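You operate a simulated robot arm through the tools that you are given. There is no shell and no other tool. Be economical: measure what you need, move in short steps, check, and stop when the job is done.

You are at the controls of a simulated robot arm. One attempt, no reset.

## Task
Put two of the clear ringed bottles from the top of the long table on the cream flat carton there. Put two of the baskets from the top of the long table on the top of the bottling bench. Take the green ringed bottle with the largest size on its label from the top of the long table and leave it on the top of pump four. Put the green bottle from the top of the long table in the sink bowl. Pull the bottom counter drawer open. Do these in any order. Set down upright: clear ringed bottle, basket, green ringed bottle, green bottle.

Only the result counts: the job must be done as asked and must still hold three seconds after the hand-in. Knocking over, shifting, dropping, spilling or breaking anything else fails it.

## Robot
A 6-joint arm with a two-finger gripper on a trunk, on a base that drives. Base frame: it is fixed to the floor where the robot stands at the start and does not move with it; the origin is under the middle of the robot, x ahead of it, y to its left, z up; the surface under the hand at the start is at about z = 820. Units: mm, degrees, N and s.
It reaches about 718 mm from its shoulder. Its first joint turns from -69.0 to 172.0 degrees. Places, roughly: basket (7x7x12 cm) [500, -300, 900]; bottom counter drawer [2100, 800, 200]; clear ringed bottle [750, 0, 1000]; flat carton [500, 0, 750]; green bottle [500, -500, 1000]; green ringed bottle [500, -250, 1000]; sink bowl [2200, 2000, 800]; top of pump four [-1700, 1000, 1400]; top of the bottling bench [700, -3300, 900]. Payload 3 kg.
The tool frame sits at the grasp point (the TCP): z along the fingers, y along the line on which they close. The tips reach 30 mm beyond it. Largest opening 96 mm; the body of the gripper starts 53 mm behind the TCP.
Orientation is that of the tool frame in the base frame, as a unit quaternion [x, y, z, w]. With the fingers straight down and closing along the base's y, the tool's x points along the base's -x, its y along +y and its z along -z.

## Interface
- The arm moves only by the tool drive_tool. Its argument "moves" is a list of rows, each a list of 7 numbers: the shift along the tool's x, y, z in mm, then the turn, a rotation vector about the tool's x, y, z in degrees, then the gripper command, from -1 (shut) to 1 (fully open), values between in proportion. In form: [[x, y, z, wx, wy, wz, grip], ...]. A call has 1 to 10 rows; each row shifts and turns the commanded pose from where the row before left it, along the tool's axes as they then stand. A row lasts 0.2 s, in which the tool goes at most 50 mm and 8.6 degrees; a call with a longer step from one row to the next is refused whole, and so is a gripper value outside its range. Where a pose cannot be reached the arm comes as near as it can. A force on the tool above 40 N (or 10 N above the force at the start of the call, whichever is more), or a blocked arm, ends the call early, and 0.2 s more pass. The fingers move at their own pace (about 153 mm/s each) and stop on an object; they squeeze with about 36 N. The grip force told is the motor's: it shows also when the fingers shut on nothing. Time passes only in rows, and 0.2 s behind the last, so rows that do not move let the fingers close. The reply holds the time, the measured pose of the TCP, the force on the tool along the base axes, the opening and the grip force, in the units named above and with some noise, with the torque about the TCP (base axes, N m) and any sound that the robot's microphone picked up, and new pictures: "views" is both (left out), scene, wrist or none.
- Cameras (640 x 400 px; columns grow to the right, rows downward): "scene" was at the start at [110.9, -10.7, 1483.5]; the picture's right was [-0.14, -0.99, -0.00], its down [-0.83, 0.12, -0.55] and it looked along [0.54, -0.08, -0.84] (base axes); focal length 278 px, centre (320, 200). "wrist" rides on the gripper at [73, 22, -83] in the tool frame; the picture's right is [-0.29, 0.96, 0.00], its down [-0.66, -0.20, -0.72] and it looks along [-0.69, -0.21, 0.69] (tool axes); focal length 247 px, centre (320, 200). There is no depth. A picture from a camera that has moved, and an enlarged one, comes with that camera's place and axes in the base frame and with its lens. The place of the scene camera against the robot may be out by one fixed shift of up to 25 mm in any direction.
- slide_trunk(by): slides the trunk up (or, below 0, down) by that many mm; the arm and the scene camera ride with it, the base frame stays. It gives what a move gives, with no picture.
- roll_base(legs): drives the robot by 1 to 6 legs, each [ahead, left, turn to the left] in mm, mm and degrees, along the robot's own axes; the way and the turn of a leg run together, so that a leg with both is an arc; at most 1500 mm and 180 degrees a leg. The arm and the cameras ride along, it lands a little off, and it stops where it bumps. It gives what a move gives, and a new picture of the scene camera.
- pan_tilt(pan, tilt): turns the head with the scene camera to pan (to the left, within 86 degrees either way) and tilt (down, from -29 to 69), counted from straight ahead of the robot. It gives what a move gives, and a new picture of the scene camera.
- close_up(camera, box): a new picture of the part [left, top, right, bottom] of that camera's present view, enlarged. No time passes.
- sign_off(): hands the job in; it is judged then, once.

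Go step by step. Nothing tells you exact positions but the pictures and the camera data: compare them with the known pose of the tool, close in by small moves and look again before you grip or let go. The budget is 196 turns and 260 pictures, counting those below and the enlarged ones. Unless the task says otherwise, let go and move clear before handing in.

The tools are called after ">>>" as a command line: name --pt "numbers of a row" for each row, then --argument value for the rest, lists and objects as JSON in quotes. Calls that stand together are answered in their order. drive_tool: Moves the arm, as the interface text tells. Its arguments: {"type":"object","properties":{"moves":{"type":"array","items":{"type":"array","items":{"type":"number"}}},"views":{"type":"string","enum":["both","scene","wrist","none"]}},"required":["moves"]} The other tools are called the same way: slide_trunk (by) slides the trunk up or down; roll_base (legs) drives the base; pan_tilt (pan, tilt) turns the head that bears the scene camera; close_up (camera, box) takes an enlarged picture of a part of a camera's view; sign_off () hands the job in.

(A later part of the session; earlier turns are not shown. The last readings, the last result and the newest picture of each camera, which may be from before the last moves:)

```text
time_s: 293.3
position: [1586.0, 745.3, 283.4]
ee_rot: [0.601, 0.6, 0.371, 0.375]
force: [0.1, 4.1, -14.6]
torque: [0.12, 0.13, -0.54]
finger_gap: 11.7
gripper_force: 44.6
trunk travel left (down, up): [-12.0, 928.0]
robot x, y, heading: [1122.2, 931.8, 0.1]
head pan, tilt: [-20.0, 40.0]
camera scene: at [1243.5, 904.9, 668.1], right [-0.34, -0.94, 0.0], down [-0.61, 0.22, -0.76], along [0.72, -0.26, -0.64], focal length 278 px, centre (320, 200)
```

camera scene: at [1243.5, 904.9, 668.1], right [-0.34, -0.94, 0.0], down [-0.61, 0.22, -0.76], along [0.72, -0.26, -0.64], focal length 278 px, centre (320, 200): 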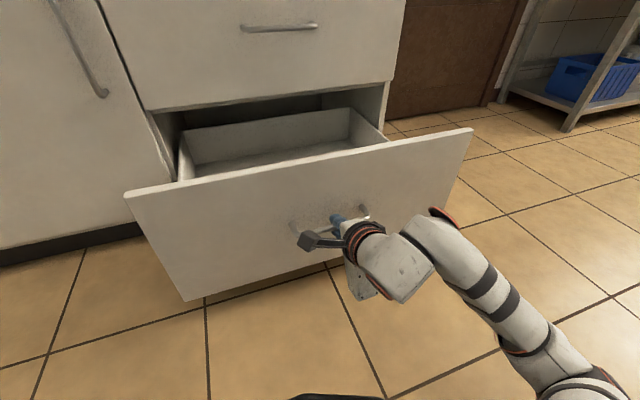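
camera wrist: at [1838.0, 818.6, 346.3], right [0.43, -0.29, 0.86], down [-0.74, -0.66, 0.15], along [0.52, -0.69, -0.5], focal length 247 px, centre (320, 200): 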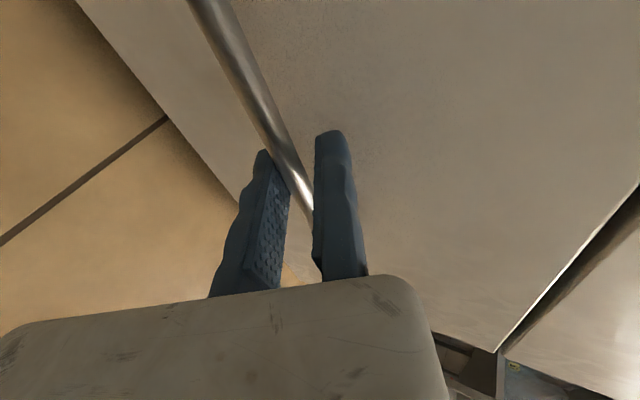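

Open about 310 mm; a little more pull to be safe.

>>> roll_base --legs '[[-60, 0, 0]]'

```text
time_s: 294.3
position: [1534.4, 745.5, 283.5]
ee_rot: [0.6, 0.598, 0.373, 0.377]
force: [1.0, 1.3, 0.9]
torque: [0.08, 0.0, -0.28]
finger_gap: 11.3
gripper_force: 44.7
trunk travel left (down, up): [-12.0, 928.0]
robot x, y, heading: [1069.1, 937.6, 0.2]
head pan, tilt: [-20.0, 40.0]
stopped in leg 1: the force on the tool passed its limit at 75 N (the readings are from after the stop); the commanded pose is now the measured one
camera scene: at [1189.1, 905.4, 668.5], right [-0.34, -0.94, 0.0], down [-0.6, 0.22, -0.77], along [0.72, -0.26, -0.64], focal length 278 px, centre (320, 200)
```

scene: 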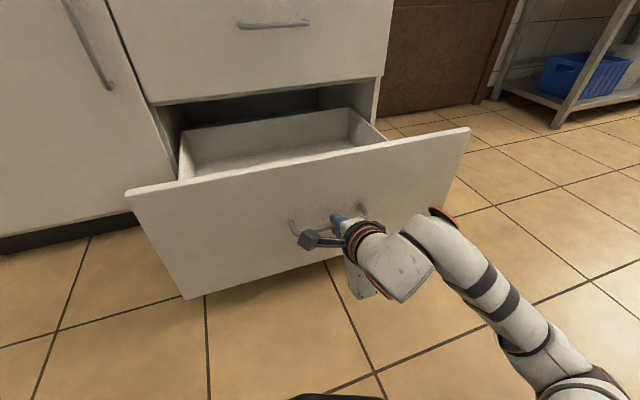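

Fully open (~360 mm). Release, back off along the tool axis, rise and pull away.

>>> drive_tool --pt "0 0 0 0 0 0 1" --pt "0 3 0 0 0 0 1" --pt "0 0 -15 0 0 0 1" --pt "0 0 -15 0 0 0 1" --pt "0 0 -8 0 0 0 1" --views "both"

```text
time_s: 295.5
position: [1501.1, 743.5, 303.7]
ee_rot: [0.6, 0.599, 0.373, 0.377]
force: [0.1, 0.7, 0.4]
torque: [0.01, 0.03, -0.01]
finger_gap: 96.1
gripper_force: 0.0
trunk travel left (down, up): [-12.0, 928.0]
robot x, y, heading: [1066.9, 934.4, 0.0]
head pan, tilt: [-20.0, 40.0]
camera scene: at [1189.1, 905.4, 668.4], right [-0.34, -0.94, 0.0], down [-0.6, 0.22, -0.77], along [0.72, -0.26, -0.64], focal length 278 px, centre (320, 200)
camera wrist: at [1437.1, 818.6, 359.7], right [0.42, -0.29, 0.86], down [-0.74, -0.66, 0.14], along [0.53, -0.7, -0.49], focal length 247 px, centre (320, 200)
```

scene: 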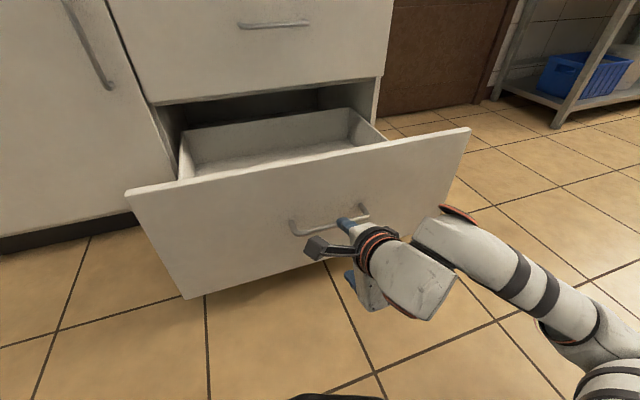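
wrist: 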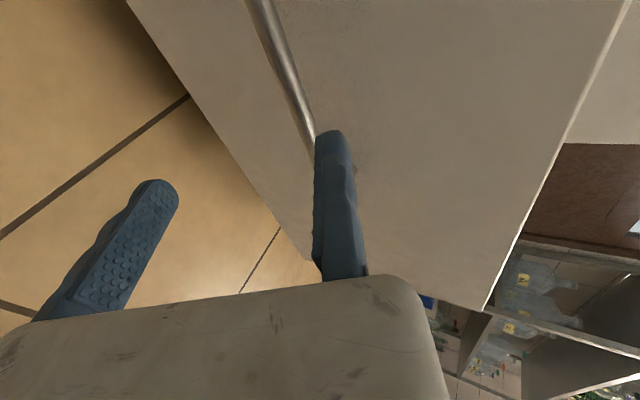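

Clear. Back away, raise the trunk fully and bring the tool back to pointing down.

>>> roll_base --legs '[[-180, 0, 0]]'

>>> slide_trunk --by 400

>>> slide_trunk --by 400

>>> slide_trunk --by 128

>>> drive_tool --pt "0 0 0 8.5 0 0 1" --pt "0 0 0 8.5 0 0 1" --pt "0 0 0 8.5 0 0 1" --pt "0 0 0 8.5 0 0 1" --pt "0 0 0 8.5 0 0 1" --pt "0 0 0 8.5 0 0 1" --pt "0 0 0 8.5 0 0 1" --pt "0 0 0 4.2 0 0 1" --views "scene"

```text
time_s: 297.0
position: [1321.2, 744.5, 303.3]
ee_rot: [0.6, 0.599, 0.373, 0.378]
force: [0.1, 0.7, -0.9]
torque: [-0.03, -0.01, -0.01]
finger_gap: 96.0
gripper_force: 0.1
trunk travel left (down, up): [-12.0, 928.0]
robot x, y, heading: [889.5, 935.0, -0.0]
head pan, tilt: [-20.0, 40.0]
camera scene: at [1009.8, 905.1, 668.5], right [-0.34, -0.94, 0.0], down [-0.6, 0.22, -0.77], along [0.72, -0.26, -0.64], focal length 278 px, centre (320, 200)
```

scene: 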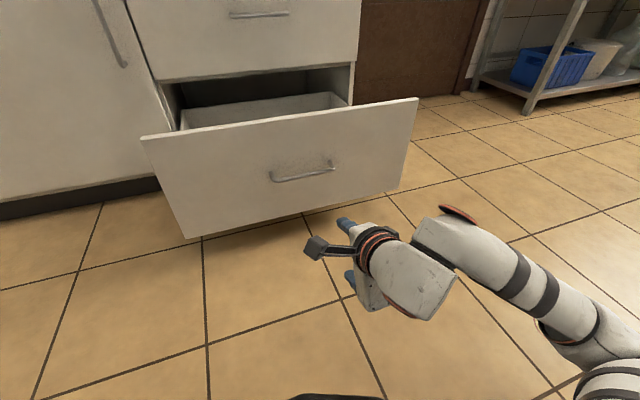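

```text
time_s: 300.8
position: [1322.1, 744.3, 704.3]
ee_rot: [0.6, 0.599, 0.373, 0.377]
force: [0.0, 0.1, 0.8]
torque: [0.01, -0.02, 0.01]
finger_gap: 96.1
gripper_force: 0.1
trunk travel left (down, up): [-412.0, 528.0]
robot x, y, heading: [888.0, 936.4, 0.1]
head pan, tilt: [-20.0, 40.0]
```

```text
time_s: 304.6
position: [1321.7, 744.8, 1103.0]
ee_rot: [0.599, 0.599, 0.374, 0.377]
force: [0.1, -0.5, -0.2]
torque: [0.01, -0.01, 0.0]
finger_gap: 96.1
gripper_force: 0.1
trunk travel left (down, up): [-812.0, 128.0]
robot x, y, heading: [886.2, 933.3, -0.1]
head pan, tilt: [-20.0, 40.0]
```

```text
time_s: 306.2
position: [1321.8, 744.6, 1231.7]
ee_rot: [0.599, 0.599, 0.372, 0.378]
force: [-1.0, -0.1, -0.4]
torque: [0.04, 0.0, 0.03]
finger_gap: 96.1
gripper_force: 0.0
trunk travel left (down, up): [-940.0, 0.0]
robot x, y, heading: [891.5, 934.0, 0.2]
head pan, tilt: [-20.0, 40.0]
```

```text
time_s: 308.0
position: [1256.0, 638.2, 1145.1]
ee_rot: [0.709, 0.706, 0.003, 0.004]
force: [0.3, 0.5, -0.7]
torque: [-0.02, 0.0, 0.04]
finger_gap: 96.1
gripper_force: 0.0
out of reach, approached as far as the arm can: row 4, 5, 6, 7, 8
trunk travel left (down, up): [-940.0, 0.0]
robot x, y, heading: [888.8, 939.0, 0.2]
head pan, tilt: [-20.0, 40.0]
camera scene: at [1009.3, 904.2, 1596.5], right [-0.34, -0.94, 0.0], down [-0.6, 0.22, -0.77], along [0.72, -0.26, -0.64], focal length 278 px, centre (320, 200)
```

scene: 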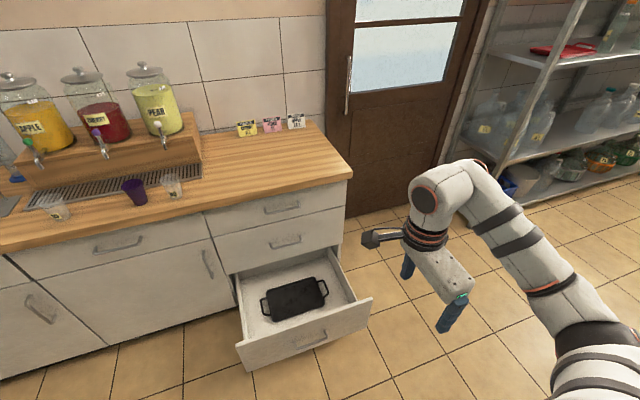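

Drawer done. Now restore the tool yaw.

>>> drive_tool --pt "0 0 0 0 0 -8.5 1" --pt "0 0 0 0 0 -8.5 1" --pt "0 0 0 0 0 -8.5 1" --pt "0 0 0 0 0 -8.5 1" --pt "0 0 0 0 0 -8.5 1" --pt "0 0 0 0 0 -8.5 1" --pt "0 0 0 0 0 -8.5 1" --pt "0 0 0 0 0 -8.5 1" --pt "-40 0 0 0 0 0 1" --pt "-40 0 0 0 0 0 1" --views "none"

>>> pan_tilt --pan -60 --tilt 25

```text
time_s: 310.2
position: [1320.9, 593.8, 1125.3]
ee_rot: [0.192, 0.981, -0.001, 0.005]
force: [0.9, -0.1, 0.5]
torque: [-0.02, 0.03, 0.04]
finger_gap: 95.9
gripper_force: 0.1
out of reach, approached as far as the arm can: row 9, 10
trunk travel left (down, up): [-940.0, 0.0]
robot x, y, heading: [887.9, 936.3, 0.1]
head pan, tilt: [-20.0, 40.0]
```

```text
time_s: 311.3
position: [1319.6, 594.3, 1126.4]
ee_rot: [0.192, 0.981, 0.0, 0.006]
force: [-0.3, 0.1, 0.2]
torque: [0.01, 0.0, 0.01]
finger_gap: 95.9
gripper_force: 0.1
trunk travel left (down, up): [-940.0, 0.0]
robot x, y, heading: [887.7, 937.6, -0.2]
head pan, tilt: [-60.0, 25.0]
camera scene: at [976.6, 854.2, 1619.7], right [-0.86, -0.5, 0.0], down [-0.21, 0.37, -0.91], along [0.45, -0.78, -0.42], focal length 278 px, centre (320, 200)
```

scene: 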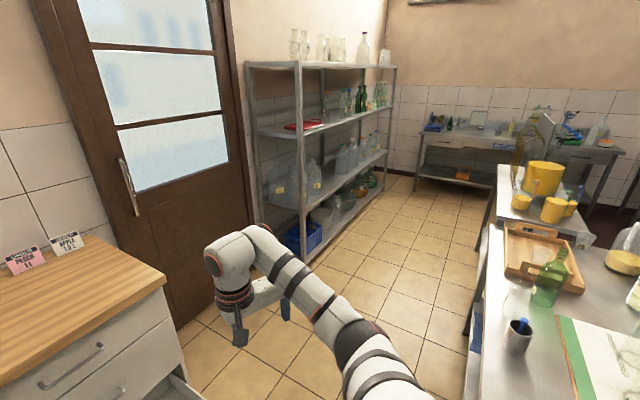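

Aisle behind the table looks wide enough. I turn right 135° and come along the table's far side toward the tall green bottle.

>>> drive_tool --pt "15 0 -25 0 0 0 1" --views "none"

>>> roll_base --legs '[[0, 0, -135], [194, 565, 0]]'

>>> pan_tilt --pan 0 --tilt 40

```text
time_s: 311.7
position: [1293.4, 592.7, 1142.7]
ee_rot: [0.193, 0.981, 0.0, 0.008]
force: [0.3, -0.9, 0.7]
torque: [0.01, -0.06, 0.0]
finger_gap: 96.2
gripper_force: 0.0
out of reach, approached as far as the arm can: row 1
trunk travel left (down, up): [-940.0, 0.0]
robot x, y, heading: [887.4, 933.6, 0.1]
head pan, tilt: [-60.0, 25.0]
```

```text
time_s: 320.7
position: [604.8, 357.2, 1142.0]
ee_rot: [0.983, 0.184, -0.006, 0.002]
force: [-0.7, 1.0, -0.1]
torque: [0.01, -0.02, 0.02]
finger_gap: 96.2
gripper_force: 0.1
trunk travel left (down, up): [-940.0, 0.0]
robot x, y, heading: [1134.0, 387.2, -136.4]
head pan, tilt: [-60.0, 25.0]
camera scene: at [1003.5, 380.2, 1619.7], right [0.28, 0.96, 0.0], down [0.41, -0.12, -0.91], along [-0.87, 0.26, -0.42], focal length 278 px, centre (320, 200)
```

scene: 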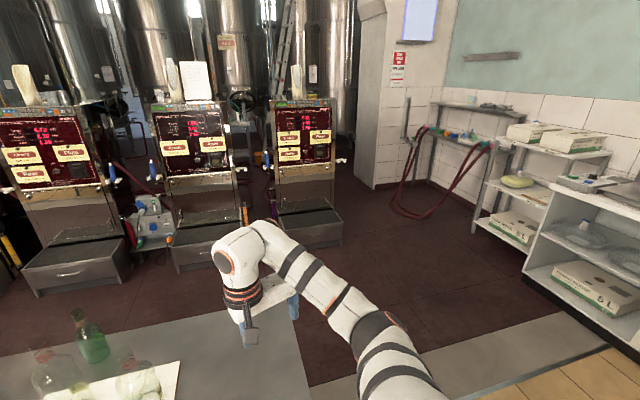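

```text
time_s: 322.0
position: [606.6, 355.9, 1142.6]
ee_rot: [0.983, 0.184, -0.006, 0.002]
force: [-0.9, 0.4, 0.2]
torque: [0.01, -0.01, 0.03]
finger_gap: 96.2
gripper_force: 0.0
trunk travel left (down, up): [-940.0, 0.0]
robot x, y, heading: [1134.7, 388.5, -136.7]
head pan, tilt: [0.0, 40.0]
camera scene: at [1030.5, 294.6, 1596.5], right [-0.69, 0.73, 0.0], down [0.47, 0.44, -0.77], along [-0.56, -0.53, -0.64], focal length 278 px, centre (320, 200)
```

scene: 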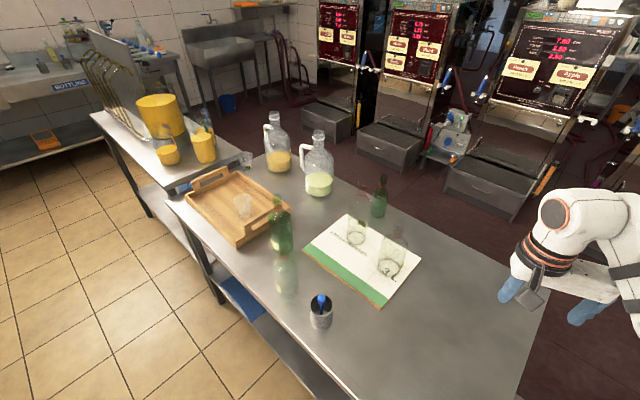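

>>> roll_base --legs '[[379, 488, 0]]'

>>> drive_tool --pt "0 0 0 0 0 0 1" --views "wrist"

```text
time_s: 325.5
position: [666.7, -256.4, 1141.6]
ee_rot: [0.983, 0.183, -0.006, 0.002]
force: [0.0, -0.7, -0.9]
torque: [0.04, -0.01, 0.07]
finger_gap: 95.9
gripper_force: 0.2
trunk travel left (down, up): [-940.0, 0.0]
robot x, y, heading: [1199.3, -228.0, -136.6]
head pan, tilt: [0.0, 40.0]
camera scene: at [1091.0, -318.1, 1596.5], right [-0.69, 0.73, 0.0], down [0.47, 0.44, -0.77], along [-0.56, -0.53, -0.64], focal length 278 px, centre (320, 200)
```

scene: 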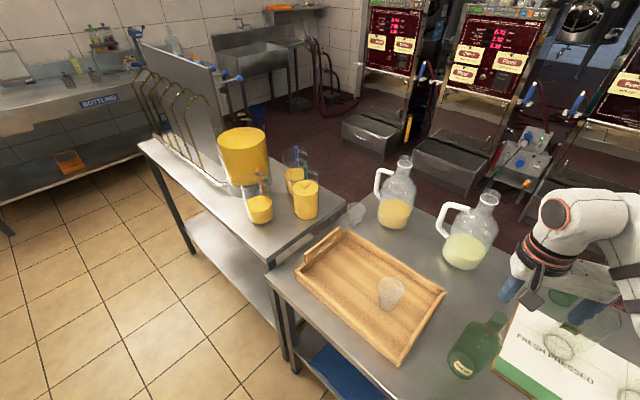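

```text
time_s: 325.9
position: [666.4, -256.2, 1141.5]
ee_rot: [0.983, 0.182, -0.006, 0.002]
force: [0.3, 0.7, -0.1]
torque: [0.02, -0.03, 0.02]
finger_gap: 96.2
gripper_force: 0.0
trunk travel left (down, up): [-940.0, 0.0]
robot x, y, heading: [1199.1, -227.5, -136.4]
head pan, tilt: [0.0, 40.0]
camera wrist: at [745.1, -250.3, 1224.5], right [0.07, -1.0, 0.01], down [-0.68, -0.04, 0.73], along [-0.73, -0.06, -0.68], focal length 247 px, centre (320, 200)
```

wrist: 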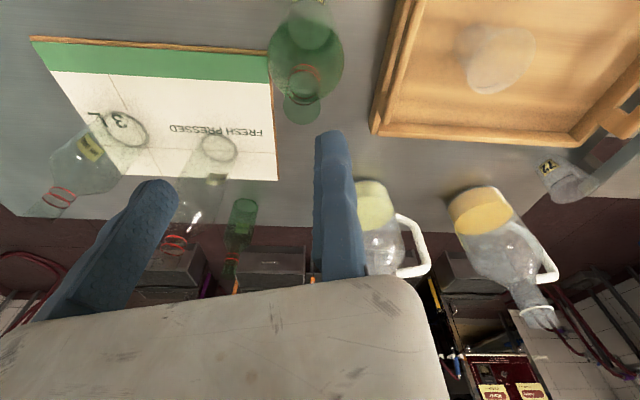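

>>> close_up --camera "wrist" --box '[240, 0, 380, 130]'

```text
3.08 times, centred on (310, 65) of wrist
camera zoom: at [745.1, -250.3, 1224.5], right [0.07, -1.0, 0.01], down [-0.68, -0.04, 0.73], along [-0.73, -0.06, -0.68], focal length 760 px, centre (351, 615)
```

zoom: 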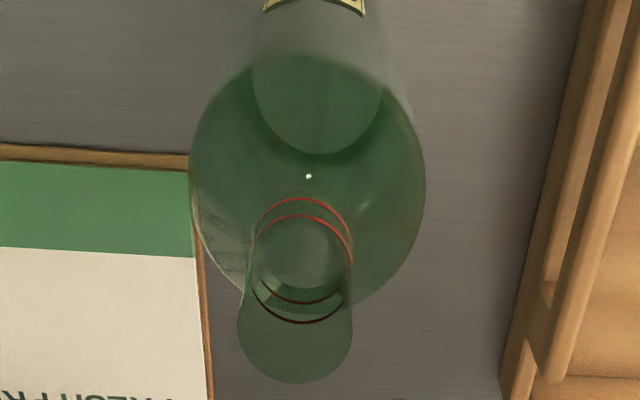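

Neck at [662, −246], rings ~z 1012, top ~1058. Shift 5 mm for clearance and lower with a check.

>>> drive_tool --pt "0 5 0 0 0 0 1" --views "none"

>>> slide_trunk --by -45

>>> close_up --camera "wrist" --box '[230, 0, 390, 150]'

```text
time_s: 326.3
position: [667.7, -260.2, 1140.9]
ee_rot: [0.983, 0.184, -0.007, 0.004]
force: [-0.6, -0.7, -0.4]
torque: [-0.01, 0.01, 0.01]
finger_gap: 95.9
gripper_force: 0.2
trunk travel left (down, up): [-940.0, 0.0]
robot x, y, heading: [1199.2, -221.5, -136.5]
head pan, tilt: [0.0, 40.0]
```

```text
time_s: 327.2
position: [668.9, -260.3, 1096.6]
ee_rot: [0.983, 0.183, -0.007, 0.004]
force: [-0.3, 1.7, -0.3]
torque: [0.01, 0.01, -0.02]
finger_gap: 96.0
gripper_force: 0.0
trunk travel left (down, up): [-895.0, 45.0]
robot x, y, heading: [1195.5, -226.1, -136.5]
head pan, tilt: [0.0, 40.0]
```

```text
2.67 times, centred on (310, 75) of wrist
camera zoom: at [747.6, -253.8, 1178.4], right [0.07, -1.0, 0.01], down [-0.68, -0.04, 0.73], along [-0.73, -0.06, -0.68], focal length 659 px, centre (347, 533)
```

zoom: 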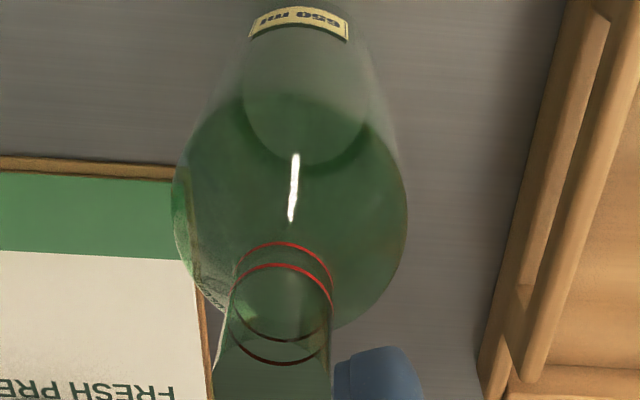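

Label reads 650 ml — the largest. Clearance fine; lower 58 mm and grip.

>>> slide_trunk --by -58

>>> drive_tool --pt "0 -2 0 0 0 0 -1" --pt "0 0 0 0 0 0 -1" --pt "0 0 0 0 0 0 -1" --views "wrist"

```text
time_s: 328.2
position: [669.0, -259.1, 1038.4]
ee_rot: [0.983, 0.183, -0.007, 0.004]
force: [-1.4, 0.7, -0.2]
torque: [-0.01, 0.01, -0.01]
finger_gap: 96.0
gripper_force: 0.1
trunk travel left (down, up): [-837.0, 103.0]
robot x, y, heading: [1200.7, -222.8, -136.5]
head pan, tilt: [0.0, 40.0]
```

```text
time_s: 329.0
position: [668.0, -257.5, 1038.6]
ee_rot: [0.983, 0.182, -0.007, 0.003]
force: [0.5, -0.8, 0.5]
torque: [-0.19, -0.01, 0.02]
finger_gap: 24.9
gripper_force: 36.2
trunk travel left (down, up): [-837.0, 103.0]
robot x, y, heading: [1199.1, -224.5, -136.5]
head pan, tilt: [0.0, 40.0]
camera wrist: at [746.5, -251.8, 1120.3], right [0.07, -1.0, 0.01], down [-0.68, -0.04, 0.73], along [-0.73, -0.06, -0.68], focal length 247 px, centre (320, 200)
```

wrist: 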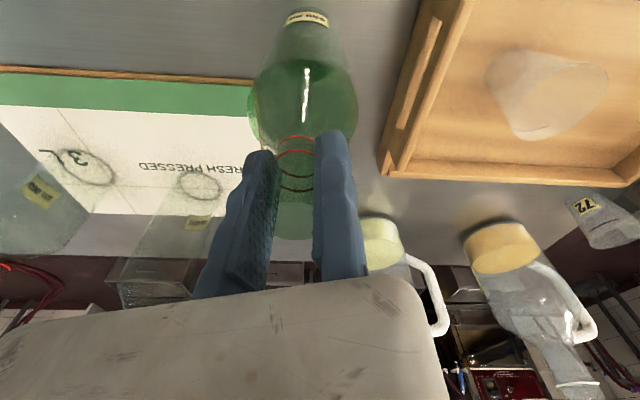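

Gripped. Lift, withdraw toward the aisle, turn, and go round the table's left end.

>>> slide_trunk --by 103

>>> roll_base --legs '[[-160, 151, 0], [0, 0, -43.5], [290, -674, 0], [0, -450, 0]]'

>>> pan_tilt --pan 0 --tilt 15

```text
time_s: 330.3
position: [667.0, -258.8, 1140.4]
ee_rot: [0.983, 0.183, -0.007, 0.004]
force: [-0.1, 0.1, -5.0]
torque: [-0.08, -0.02, -0.02]
finger_gap: 25.0
gripper_force: 35.8
trunk travel left (down, up): [-940.0, 0.0]
robot x, y, heading: [1199.5, -228.9, -136.6]
head pan, tilt: [0.0, 40.0]
```

```text
time_s: 340.0
position: [723.2, 1246.5, 1140.9]
ee_rot: [0.981, -0.194, -0.008, 0.001]
force: [-0.1, -1.4, -4.9]
torque: [-0.15, 0.08, -0.03]
finger_gap: 24.9
gripper_force: 36.6
trunk travel left (down, up): [-940.0, 0.0]
robot x, y, heading: [1133.8, 906.2, 180.1]
head pan, tilt: [0.0, 40.0]
camera scene: at [988.1, 904.4, 1596.4], right [0.0, 1.0, 0.0], down [0.64, 0.0, -0.77], along [-0.77, 0.0, -0.64], focal length 278 px, centre (320, 200)
```

scene: 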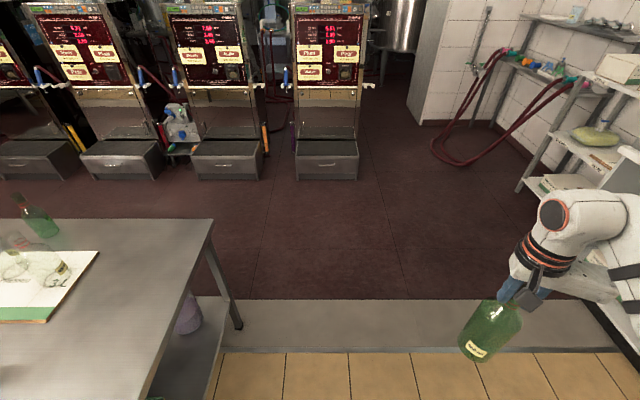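

```text
time_s: 340.9
position: [724.3, 1246.2, 1140.6]
ee_rot: [0.981, -0.194, -0.008, 0.001]
force: [-0.1, 0.5, -3.5]
torque: [0.06, -0.03, -0.02]
finger_gap: 24.9
gripper_force: 36.0
trunk travel left (down, up): [-940.0, 0.0]
robot x, y, heading: [1132.5, 906.2, 180.0]
head pan, tilt: [0.0, 15.0]
camera scene: at [979.6, 906.0, 1635.9], right [0.0, 1.0, 0.0], down [0.26, 0.0, -0.97], along [-0.97, 0.0, -0.26], focal length 278 px, centre (320, 200)
```

scene: 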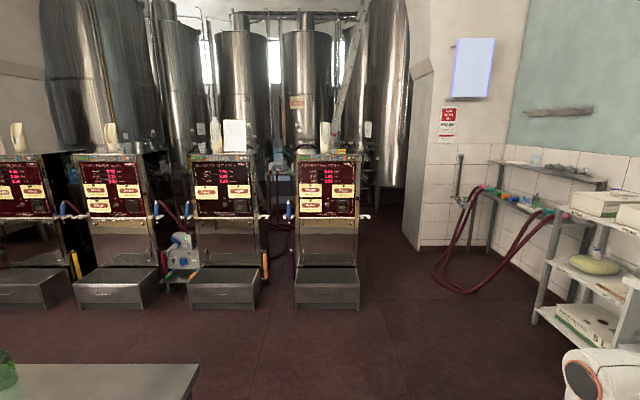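

Four pumps stand ahead; the rightmost should be pump four, and its top is high (~1400). Close-up to check it.

>>> close_up --camera "scene" --box '[260, 100, 400, 320]'

>>> roll_base --legs '[[1000, 0, 0]]'

>>> close_up --camera "scene" --box '[240, 60, 460, 240]'

```text
1.82 times, centred on (330, 210) of scene
camera zoom: at [979.6, 906.0, 1635.9], right [0.0, 1.0, 0.0], down [0.26, 0.0, -0.97], along [-0.97, 0.0, -0.26], focal length 505 px, centre (302, 182)
```

zoom: 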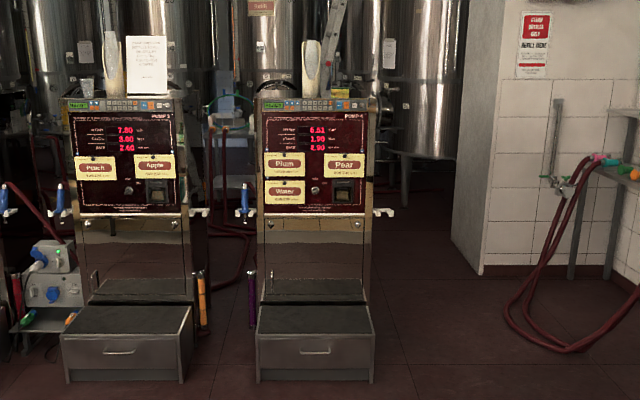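

```text
time_s: 346.0
position: [-270.7, 1247.1, 1140.6]
ee_rot: [0.981, -0.194, -0.008, 0.002]
force: [0.2, -0.4, -4.3]
torque: [-0.03, -0.01, -0.01]
finger_gap: 25.1
gripper_force: 35.7
trunk travel left (down, up): [-940.0, 0.0]
robot x, y, heading: [138.8, 907.1, 180.0]
head pan, tilt: [0.0, 15.0]
camera scene: at [-14.7, 906.4, 1636.0], right [0.0, 1.0, 0.0], down [0.26, 0.0, -0.97], along [-0.97, 0.0, -0.26], focal length 278 px, centre (320, 200)
```

scene: 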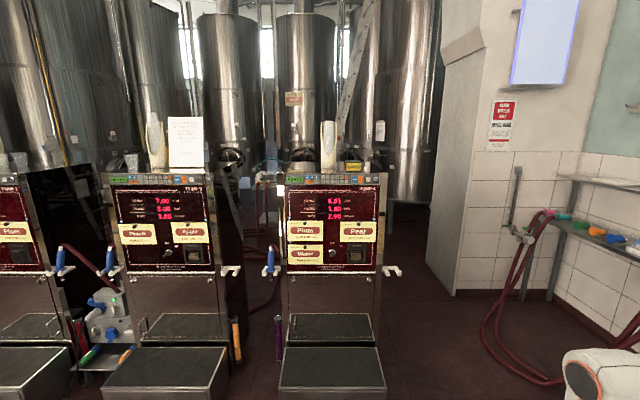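

```text
2.22 times, centred on (350, 150) of scene
camera zoom: at [-14.7, 906.4, 1636.0], right [0.0, 1.0, 0.0], down [0.26, 0.0, -0.97], along [-0.97, 0.0, -0.26], focal length 617 px, centre (253, 311)
```

zoom: 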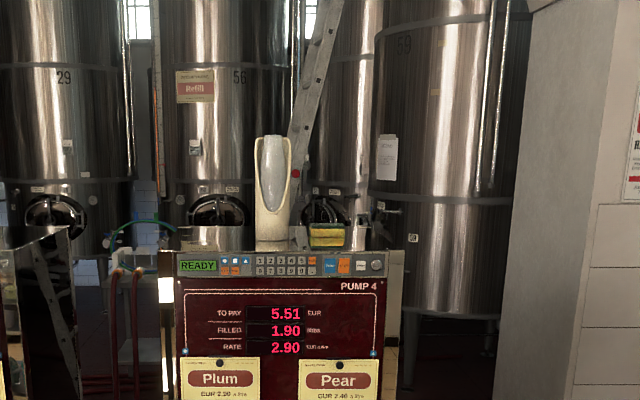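

Pump 4 confirmed (rightmost), top ≈ z 1380 — too high for a top-down hold, so I must regrasp from the side. I'll set the bottle on the free left end of the table first.

>>> roll_base --legs '[[0, 0, 90], [127, 531, 0]]'

>>> pan_tilt --pan -20 --tilt 50

```text
time_s: 352.9
position: [314.1, 367.7, 1140.5]
ee_rot: [0.837, 0.547, -0.004, 0.007]
force: [-0.6, 0.1, -3.3]
torque: [0.01, -0.03, -0.01]
finger_gap: 23.9
gripper_force: 35.5
trunk travel left (down, up): [-940.0, 0.0]
robot x, y, heading: [666.9, 765.5, -91.2]
head pan, tilt: [0.0, 15.0]
camera scene: at [652.2, 623.8, 1635.9], right [-1.0, 0.02, 0.0], down [0.01, 0.26, -0.97], along [-0.02, -0.97, -0.26], focal length 278 px, centre (320, 200)
```

scene: 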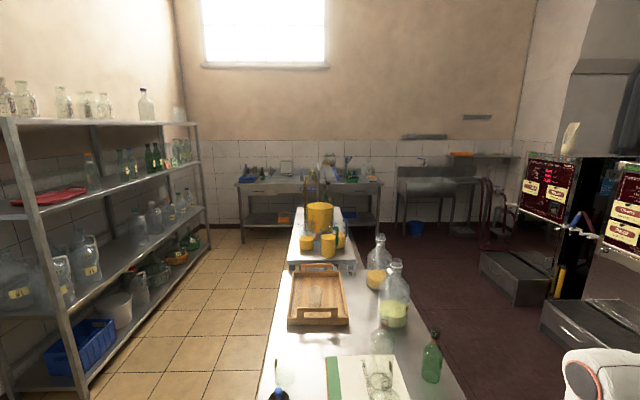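

```text
time_s: 353.9
position: [316.1, 367.7, 1141.5]
ee_rot: [0.837, 0.547, -0.006, 0.006]
force: [-0.3, 0.0, -3.3]
torque: [-0.01, -0.02, -0.01]
finger_gap: 24.1
gripper_force: 35.9
trunk travel left (down, up): [-940.0, 0.0]
robot x, y, heading: [664.6, 768.6, -91.0]
head pan, tilt: [-20.0, 50.0]
camera scene: at [627.4, 645.3, 1582.3], right [-0.93, 0.36, 0.0], down [0.28, 0.71, -0.64], along [-0.23, -0.6, -0.77], focal length 278 px, centre (320, 200)
```

scene: 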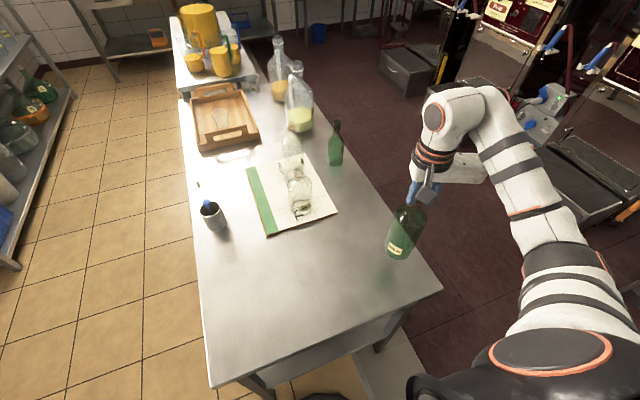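

The bottle is over the free left end, at [305, 373]. Lower to the table.

>>> slide_trunk --by -98

>>> slide_trunk --by -3

>>> slide_trunk --by -2

```text
time_s: 355.3
position: [316.8, 370.8, 1045.3]
ee_rot: [0.837, 0.547, -0.007, 0.008]
force: [-3.4, -2.1, 20.2]
torque: [0.23, 1.14, 0.07]
finger_gap: 23.9
gripper_force: 36.0
trunk travel left (down, up): [-842.0, 98.0]
robot x, y, heading: [667.0, 767.9, -91.3]
head pan, tilt: [-20.0, 50.0]
```

```text
time_s: 355.8
position: [317.6, 371.4, 1042.3]
ee_rot: [0.837, 0.547, -0.007, 0.008]
force: [-3.5, -1.2, 20.0]
torque: [0.34, 1.08, 0.04]
finger_gap: 24.0
gripper_force: 35.9
trunk travel left (down, up): [-839.0, 101.0]
robot x, y, heading: [667.9, 769.6, -91.3]
head pan, tilt: [-20.0, 50.0]
```

```text
time_s: 356.3
position: [317.3, 370.6, 1039.9]
ee_rot: [0.837, 0.547, -0.007, 0.008]
force: [-4.7, -1.3, 18.2]
torque: [0.34, 1.13, 0.06]
finger_gap: 23.8
gripper_force: 36.2
trunk travel left (down, up): [-837.0, 103.0]
robot x, y, heading: [664.1, 770.8, -91.6]
head pan, tilt: [-20.0, 50.0]
```

Force is up early—maybe the bottle is slightly tilted or slipped. Look before releasing.

>>> close_up --camera "scene" --box '[350, 100, 510, 270]'

>>> close_up --camera "wrist" --box '[160, 0, 480, 300]'

```text
2.35 times, centred on (430, 185) of scene
camera zoom: at [629.8, 648.5, 1479.5], right [-0.93, 0.36, 0.0], down [0.28, 0.71, -0.64], along [-0.23, -0.6, -0.76], focal length 653 px, centre (61, 235)
```

zoom: 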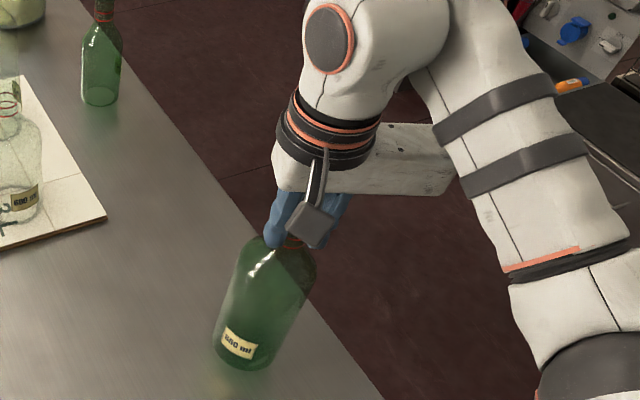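

```text
1.33 times, centred on (320, 150) of wrist
camera zoom: at [368.7, 430.2, 1121.3], right [0.76, -0.65, 0.01], down [-0.45, -0.51, 0.73], along [-0.47, -0.56, -0.68], focal length 329 px, centre (320, 267)
```

zoom: 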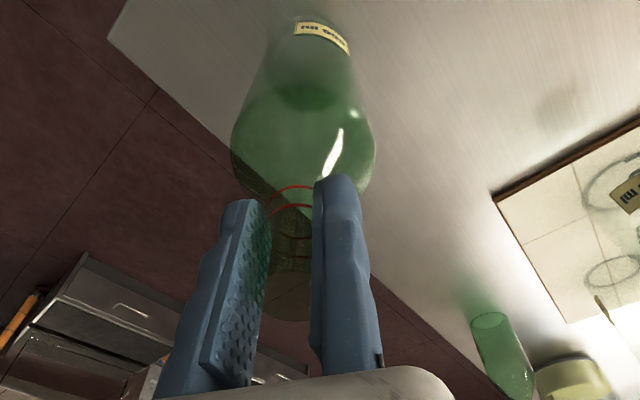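

The bottle is upright. Relieve 1 mm and release, then rise and move off.

>>> slide_trunk --by 2

>>> drive_tool --pt "0 0 0 0 0 0 -0.3" --pt "0 3 0 0 0 0 0.5" --pt "0 0 0 0 0 0 1" --views "none"

>>> slide_trunk --by 101

>>> roll_base --legs '[[-400, 0, 0]]'

```text
time_s: 356.8
position: [316.7, 369.9, 1039.3]
ee_rot: [0.837, 0.547, -0.004, 0.007]
force: [-0.4, 2.3, 1.5]
torque: [0.43, 0.43, -0.04]
finger_gap: 23.8
gripper_force: 36.1
trunk travel left (down, up): [-839.0, 101.0]
robot x, y, heading: [666.9, 770.7, -91.2]
head pan, tilt: [-20.0, 50.0]
```

```text
time_s: 357.6
position: [317.6, 367.0, 1040.9]
ee_rot: [0.837, 0.547, -0.005, 0.008]
force: [-0.2, 0.2, 0.1]
torque: [0.03, 0.02, -0.03]
finger_gap: 96.0
gripper_force: 0.0
trunk travel left (down, up): [-839.0, 101.0]
robot x, y, heading: [664.5, 766.4, -91.4]
head pan, tilt: [-20.0, 50.0]
```

```text
time_s: 359.0
position: [317.7, 366.7, 1141.5]
ee_rot: [0.837, 0.547, -0.006, 0.007]
force: [-0.9, 0.2, -0.1]
torque: [0.01, 0.0, 0.02]
finger_gap: 96.2
gripper_force: 0.0
trunk travel left (down, up): [-940.0, 0.0]
robot x, y, heading: [663.1, 766.0, -91.1]
head pan, tilt: [-20.0, 50.0]
```

```text
time_s: 361.4
position: [327.9, 763.0, 1140.5]
ee_rot: [0.837, 0.547, -0.005, 0.006]
force: [0.2, 1.0, 0.2]
torque: [0.0, -0.01, -0.01]
finger_gap: 96.0
gripper_force: 0.0
trunk travel left (down, up): [-940.0, 0.0]
robot x, y, heading: [672.7, 1166.1, -91.4]
head pan, tilt: [-20.0, 50.0]
camera scene: at [637.4, 1041.6, 1582.2], right [-0.93, 0.36, 0.0], down [0.28, 0.71, -0.64], along [-0.23, -0.6, -0.77], focal length 278 px, centre (320, 200)
```

scene: 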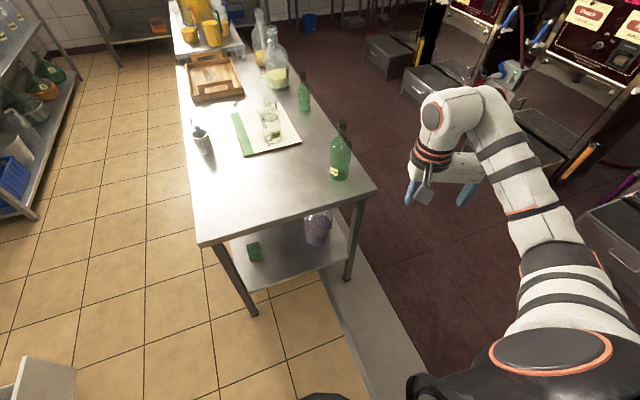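

Now tilt the tool to horizontal (pointing outward) with the closing axis horizontal, in free air.

>>> drive_tool --pt "0 0 0 0 -8.5 0 1" --pt "0 0 0 0 -8.5 0 1" --pt "0 0 0 0 -8.5 0 1" --pt "0 0 0 0 -8.5 0 1" --pt "0 0 0 0 -8.5 0 1" --pt "0 0 0 0 -8.5 0 1" --pt "0 0 0 0 -8.5 0 1" --pt "0 0 0 0 -8.5 0 1" --pt "0 0 0 0 -8.5 0 1" --pt "0 0 0 0 -8.5 0 1" --views "scene"

```text
time_s: 363.6
position: [353.2, 737.2, 1258.9]
ee_rot: [0.665, 0.431, -0.51, 0.335]
force: [-0.2, -0.3, 0.0]
torque: [-0.02, -0.02, 0.02]
finger_gap: 96.0
gripper_force: 0.1
out of reach, approached as far as the arm can: row 4, 7, 8, 9, 10
trunk travel left (down, up): [-940.0, 0.0]
robot x, y, heading: [676.6, 1166.2, -90.9]
head pan, tilt: [-20.0, 50.0]
camera scene: at [637.5, 1044.2, 1582.3], right [-0.93, 0.36, 0.0], down [0.28, 0.71, -0.64], along [-0.23, -0.6, -0.77], focal length 278 px, centre (320, 200)
```

scene: 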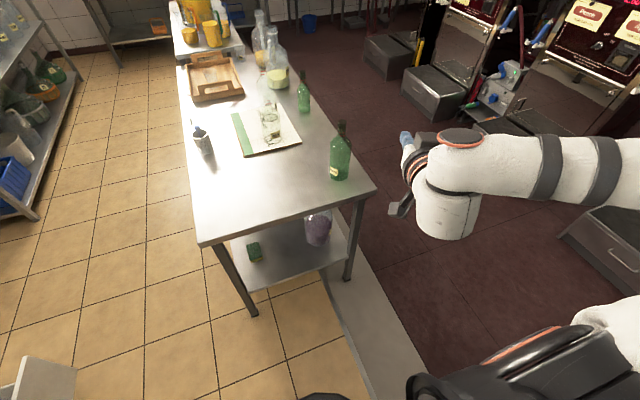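

Good, ~75° tilt. Test how high the hand can go in this orientation.

>>> drive_tool --pt "-38.7 0 -10.2 0 0 0 1" --pt "-38.7 0 -10.2 0 0 0 1" --pt "-38.7 0 -10.2 0 0 0 1" --pt "-38.7 0 -10.2 0 0 0 1" --pt "-38.7 0 -10.2 0 0 0 1" --pt "-38.7 0 -10.2 0 0 0 1" --pt "-38.7 0 -10.2 0 0 0 1" --views "scene"

```text
time_s: 365.2
position: [353.8, 735.0, 1539.7]
ee_rot: [0.664, 0.433, -0.509, 0.334]
force: [0.1, -0.1, 0.5]
torque: [0.02, 0.0, 0.0]
finger_gap: 96.3
gripper_force: 0.1
trunk travel left (down, up): [-940.0, 0.0]
robot x, y, heading: [677.8, 1166.2, -91.4]
head pan, tilt: [-20.0, 50.0]
camera scene: at [639.2, 1041.9, 1582.2], right [-0.93, 0.36, 0.0], down [0.28, 0.71, -0.64], along [-0.23, -0.6, -0.77], focal length 278 px, centre (320, 200)
```

scene: 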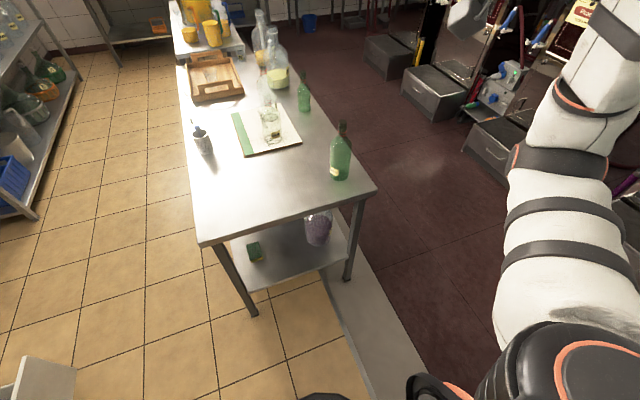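

1540 is reachable. Now test extra forward extension at that height.

>>> drive_tool --pt "37 0 10 0 0 0 1" --pt "-8.7 15.2 33.2 0 0 0 1" --pt "-8.7 15.2 33.2 0 0 0 1" --pt "-8.7 15.2 33.2 0 0 0 1" --pt "-8.7 15.2 33.2 0 0 0 1" --pt "-8.7 15.2 33.2 0 0 0 1" --views "none"

```text
time_s: 366.6
position: [306.1, 590.0, 1479.5]
ee_rot: [0.665, 0.434, -0.508, 0.336]
force: [0.1, -0.5, -0.4]
torque: [0.01, 0.05, 0.01]
finger_gap: 95.7
gripper_force: 0.0
out of reach, approached as far as the arm can: row 4, 5, 6
trunk travel left (down, up): [-940.0, 0.0]
robot x, y, heading: [675.0, 1166.4, -91.4]
head pan, tilt: [-20.0, 50.0]
```

Reach is enough if I approach pump 4 from its right side. First regrasp: lower the trunk and line up to the bottle at [306, 375] from the side, at z≈915.

>>> slide_trunk --by -400

>>> slide_trunk --by -165

>>> roll_base --legs '[[93, 103, 0]]'

>>> drive_tool --pt "0 0 0 0 0 0 1" --views "wrist"

```text
time_s: 370.5
position: [306.0, 592.2, 1079.7]
ee_rot: [0.664, 0.433, -0.508, 0.337]
force: [0.9, 0.2, 0.4]
torque: [0.01, -0.04, 0.02]
finger_gap: 95.9
gripper_force: 0.0
trunk travel left (down, up): [-540.0, 400.0]
robot x, y, heading: [674.7, 1164.7, -91.2]
head pan, tilt: [-20.0, 50.0]
```

```text
time_s: 372.4
position: [306.7, 591.0, 915.5]
ee_rot: [0.664, 0.434, -0.508, 0.337]
force: [-0.4, -0.4, 0.3]
torque: [-0.03, -0.02, 0.03]
finger_gap: 95.9
gripper_force: 0.0
trunk travel left (down, up): [-375.0, 565.0]
robot x, y, heading: [675.2, 1166.2, -91.3]
head pan, tilt: [-20.0, 50.0]
```

```text
time_s: 373.7
position: [406.1, 497.7, 915.7]
ee_rot: [0.663, 0.433, -0.508, 0.337]
force: [0.3, -0.2, 0.3]
torque: [-0.05, 0.01, -0.05]
finger_gap: 95.9
gripper_force: 0.1
trunk travel left (down, up): [-375.0, 565.0]
robot x, y, heading: [775.5, 1073.1, -91.3]
head pan, tilt: [-20.0, 50.0]
camera scene: at [738.4, 947.8, 1017.2], right [-0.93, 0.37, 0.0], down [0.28, 0.71, -0.64], along [-0.24, -0.6, -0.77], focal length 278 px, centre (320, 200)
```

scene: 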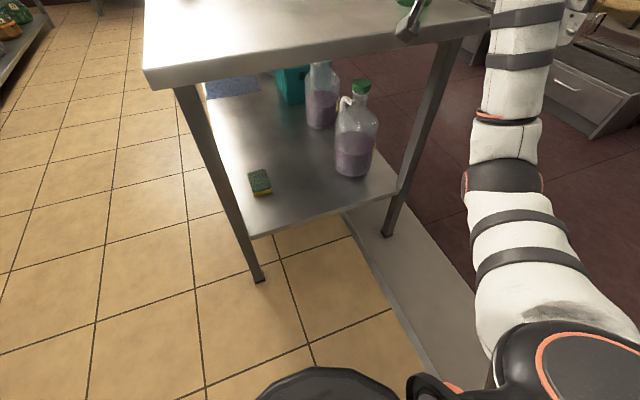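

```text
time_s: 374.1
position: [406.2, 498.2, 915.6]
ee_rot: [0.664, 0.432, -0.509, 0.336]
force: [-0.2, -0.8, 0.5]
torque: [-0.01, 0.02, 0.0]
finger_gap: 96.1
gripper_force: 0.0
trunk travel left (down, up): [-375.0, 565.0]
robot x, y, heading: [775.8, 1071.5, -91.4]
head pan, tilt: [-20.0, 50.0]
camera wrist: at [467.6, 580.2, 866.0], right [0.84, -0.45, 0.29], down [0.02, 0.57, 0.82], along [-0.53, -0.69, 0.49], focal length 247 px, centre (320, 200)
```

wrist: 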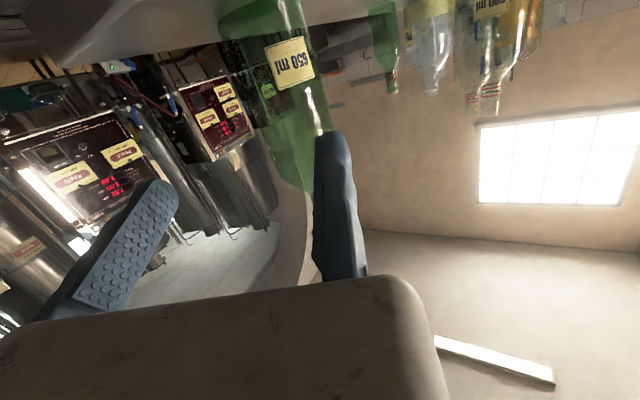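

Bottle lines up between the fingers. The camera hangs low, so raise 17 mm, shift 5 mm sideways, then advance in two steps.

>>> slide_trunk --by 17

>>> drive_tool --pt "0 5 0 0 0 0 1" --views "none"

>>> roll_base --legs '[[92, -38, 0]]'

>>> close_up --camera "wrist" --box '[120, 0, 440, 200]'

```text
time_s: 374.7
position: [406.4, 498.6, 932.0]
ee_rot: [0.664, 0.433, -0.508, 0.336]
force: [-0.3, 0.3, 0.2]
torque: [0.0, 0.02, 0.0]
finger_gap: 95.9
gripper_force: 0.2
trunk travel left (down, up): [-392.0, 548.0]
robot x, y, heading: [777.1, 1071.5, -91.5]
head pan, tilt: [-20.0, 50.0]
```

```text
time_s: 375.1
position: [407.0, 498.1, 932.5]
ee_rot: [0.664, 0.433, -0.508, 0.337]
force: [0.0, 0.0, -0.2]
torque: [-0.01, 0.01, 0.0]
finger_gap: 96.0
gripper_force: 0.0
out of reach, approached as far as the arm can: row 1
trunk travel left (down, up): [-392.0, 548.0]
robot x, y, heading: [775.7, 1072.5, -91.2]
head pan, tilt: [-20.0, 50.0]
```

```text
time_s: 376.3
position: [365.0, 406.9, 930.7]
ee_rot: [0.665, 0.433, -0.507, 0.336]
force: [-0.3, -1.0, -0.1]
torque: [0.01, 0.01, 0.02]
finger_gap: 95.7
gripper_force: 0.1
trunk travel left (down, up): [-392.0, 548.0]
robot x, y, heading: [735.0, 978.6, -91.5]
head pan, tilt: [-20.0, 50.0]
camera scene: at [697.1, 857.5, 1034.2], right [-0.93, 0.37, 0.0], down [0.28, 0.71, -0.64], along [-0.23, -0.6, -0.77], focal length 278 px, centre (320, 200)
```

scene: 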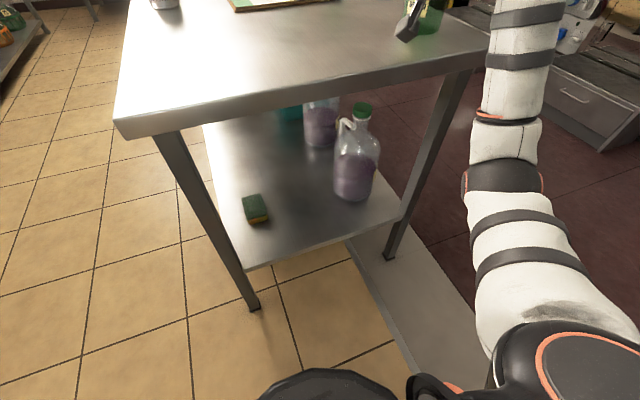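

```text
2.00 times, centred on (280, 100) of wrist
camera zoom: at [426.6, 489.8, 882.4], right [0.84, -0.45, 0.29], down [0.02, 0.57, 0.82], along [-0.54, -0.69, 0.49], focal length 494 px, centre (400, 400)
```

zoom: 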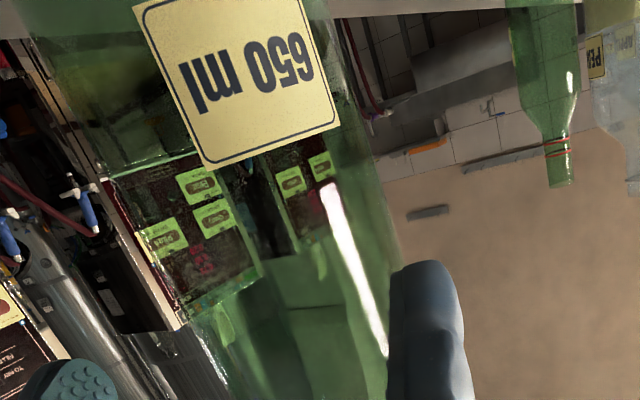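

Bottle radius is nearer 40 mm, so clearance to the fixed finger is thin. Shift the base 7 mm left first.

>>> roll_base --legs '[[0, 7, 0]]'

>>> drive_tool --pt "0 0 0 0 0 0 1" --views "wrist"

```text
time_s: 377.0
position: [372.1, 409.0, 931.8]
ee_rot: [0.665, 0.433, -0.508, 0.336]
force: [0.2, 0.2, -0.1]
torque: [0.02, -0.01, -0.03]
finger_gap: 96.2
gripper_force: 0.1
trunk travel left (down, up): [-392.0, 548.0]
robot x, y, heading: [745.5, 978.9, -91.6]
head pan, tilt: [-20.0, 50.0]
camera scene: at [704.8, 858.0, 1034.3], right [-0.93, 0.37, 0.0], down [0.28, 0.71, -0.64], along [-0.24, -0.6, -0.77], focal length 278 px, centre (320, 200)
```

scene: 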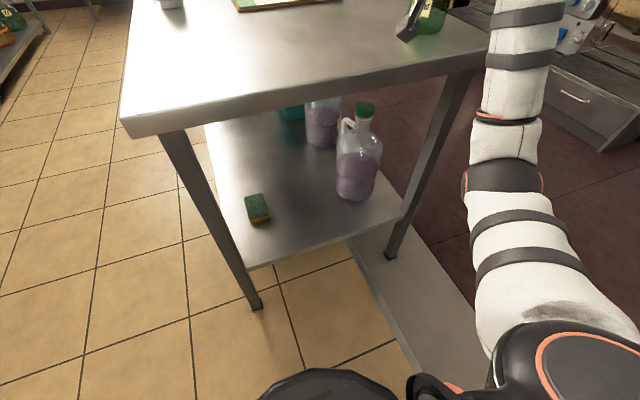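

```text
time_s: 377.4
position: [373.1, 408.5, 932.6]
ee_rot: [0.664, 0.433, -0.509, 0.337]
force: [0.2, 0.4, 0.1]
torque: [-0.01, 0.01, 0.0]
finger_gap: 96.0
gripper_force: 0.1
trunk travel left (down, up): [-392.0, 548.0]
robot x, y, heading: [744.7, 979.5, -91.6]
head pan, tilt: [-20.0, 50.0]
camera wrist: at [433.9, 490.3, 883.0], right [0.84, -0.45, 0.29], down [0.02, 0.57, 0.82], along [-0.54, -0.69, 0.49], focal length 247 px, centre (320, 200)
```

wrist: 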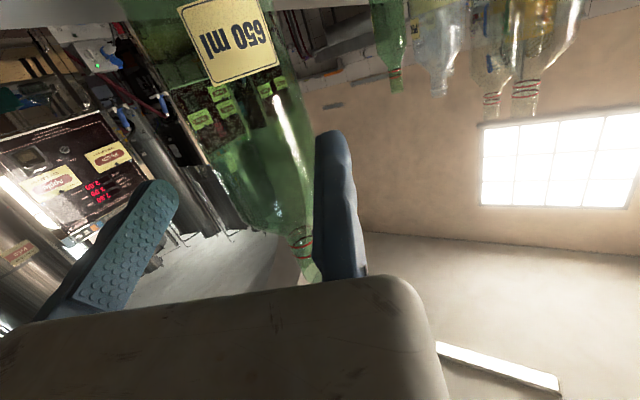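

Clearances are now about 8 mm both sides. Advance the last ~53 mm and grip.

>>> roll_base --legs '[[49, -20, 0]]'

>>> drive_tool --pt "0 0 0 0 0 0 1" --views "wrist"

```text
time_s: 378.3
position: [351.3, 358.8, 931.3]
ee_rot: [0.665, 0.433, -0.507, 0.336]
force: [-0.2, 0.2, -0.3]
torque: [0.0, 0.03, 0.03]
finger_gap: 96.0
gripper_force: 0.0
trunk travel left (down, up): [-392.0, 548.0]
robot x, y, heading: [719.5, 930.4, -91.4]
head pan, tilt: [-20.0, 50.0]
camera scene: at [682.8, 808.5, 1034.2], right [-0.93, 0.37, 0.0], down [0.28, 0.71, -0.64], along [-0.23, -0.6, -0.77], focal length 278 px, centre (320, 200)
```

scene: 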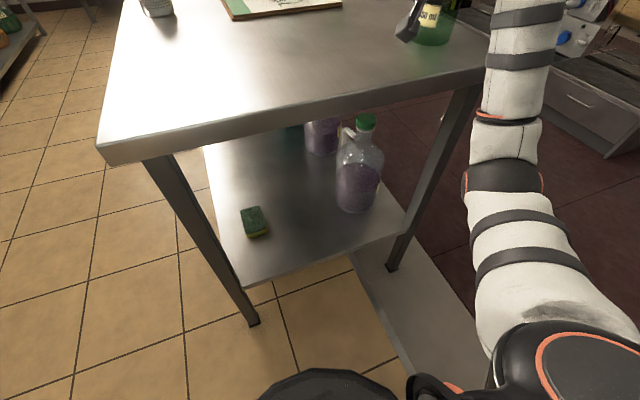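

```text
time_s: 378.7
position: [350.7, 360.1, 933.6]
ee_rot: [0.664, 0.433, -0.508, 0.337]
force: [0.6, -0.1, 0.4]
torque: [0.03, 0.0, 0.03]
finger_gap: 96.1
gripper_force: 0.0
trunk travel left (down, up): [-392.0, 548.0]
robot x, y, heading: [721.7, 931.0, -91.7]
head pan, tilt: [-20.0, 50.0]
camera wrist: at [412.4, 441.4, 882.9], right [0.84, -0.45, 0.29], down [0.02, 0.57, 0.82], along [-0.54, -0.69, 0.49], focal length 247 px, centre (320, 200)
```

wrist: 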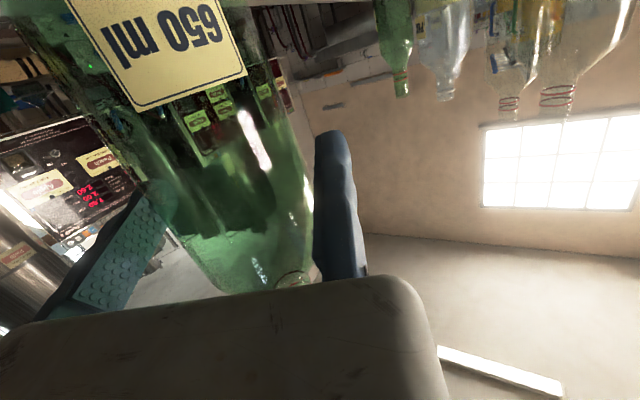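

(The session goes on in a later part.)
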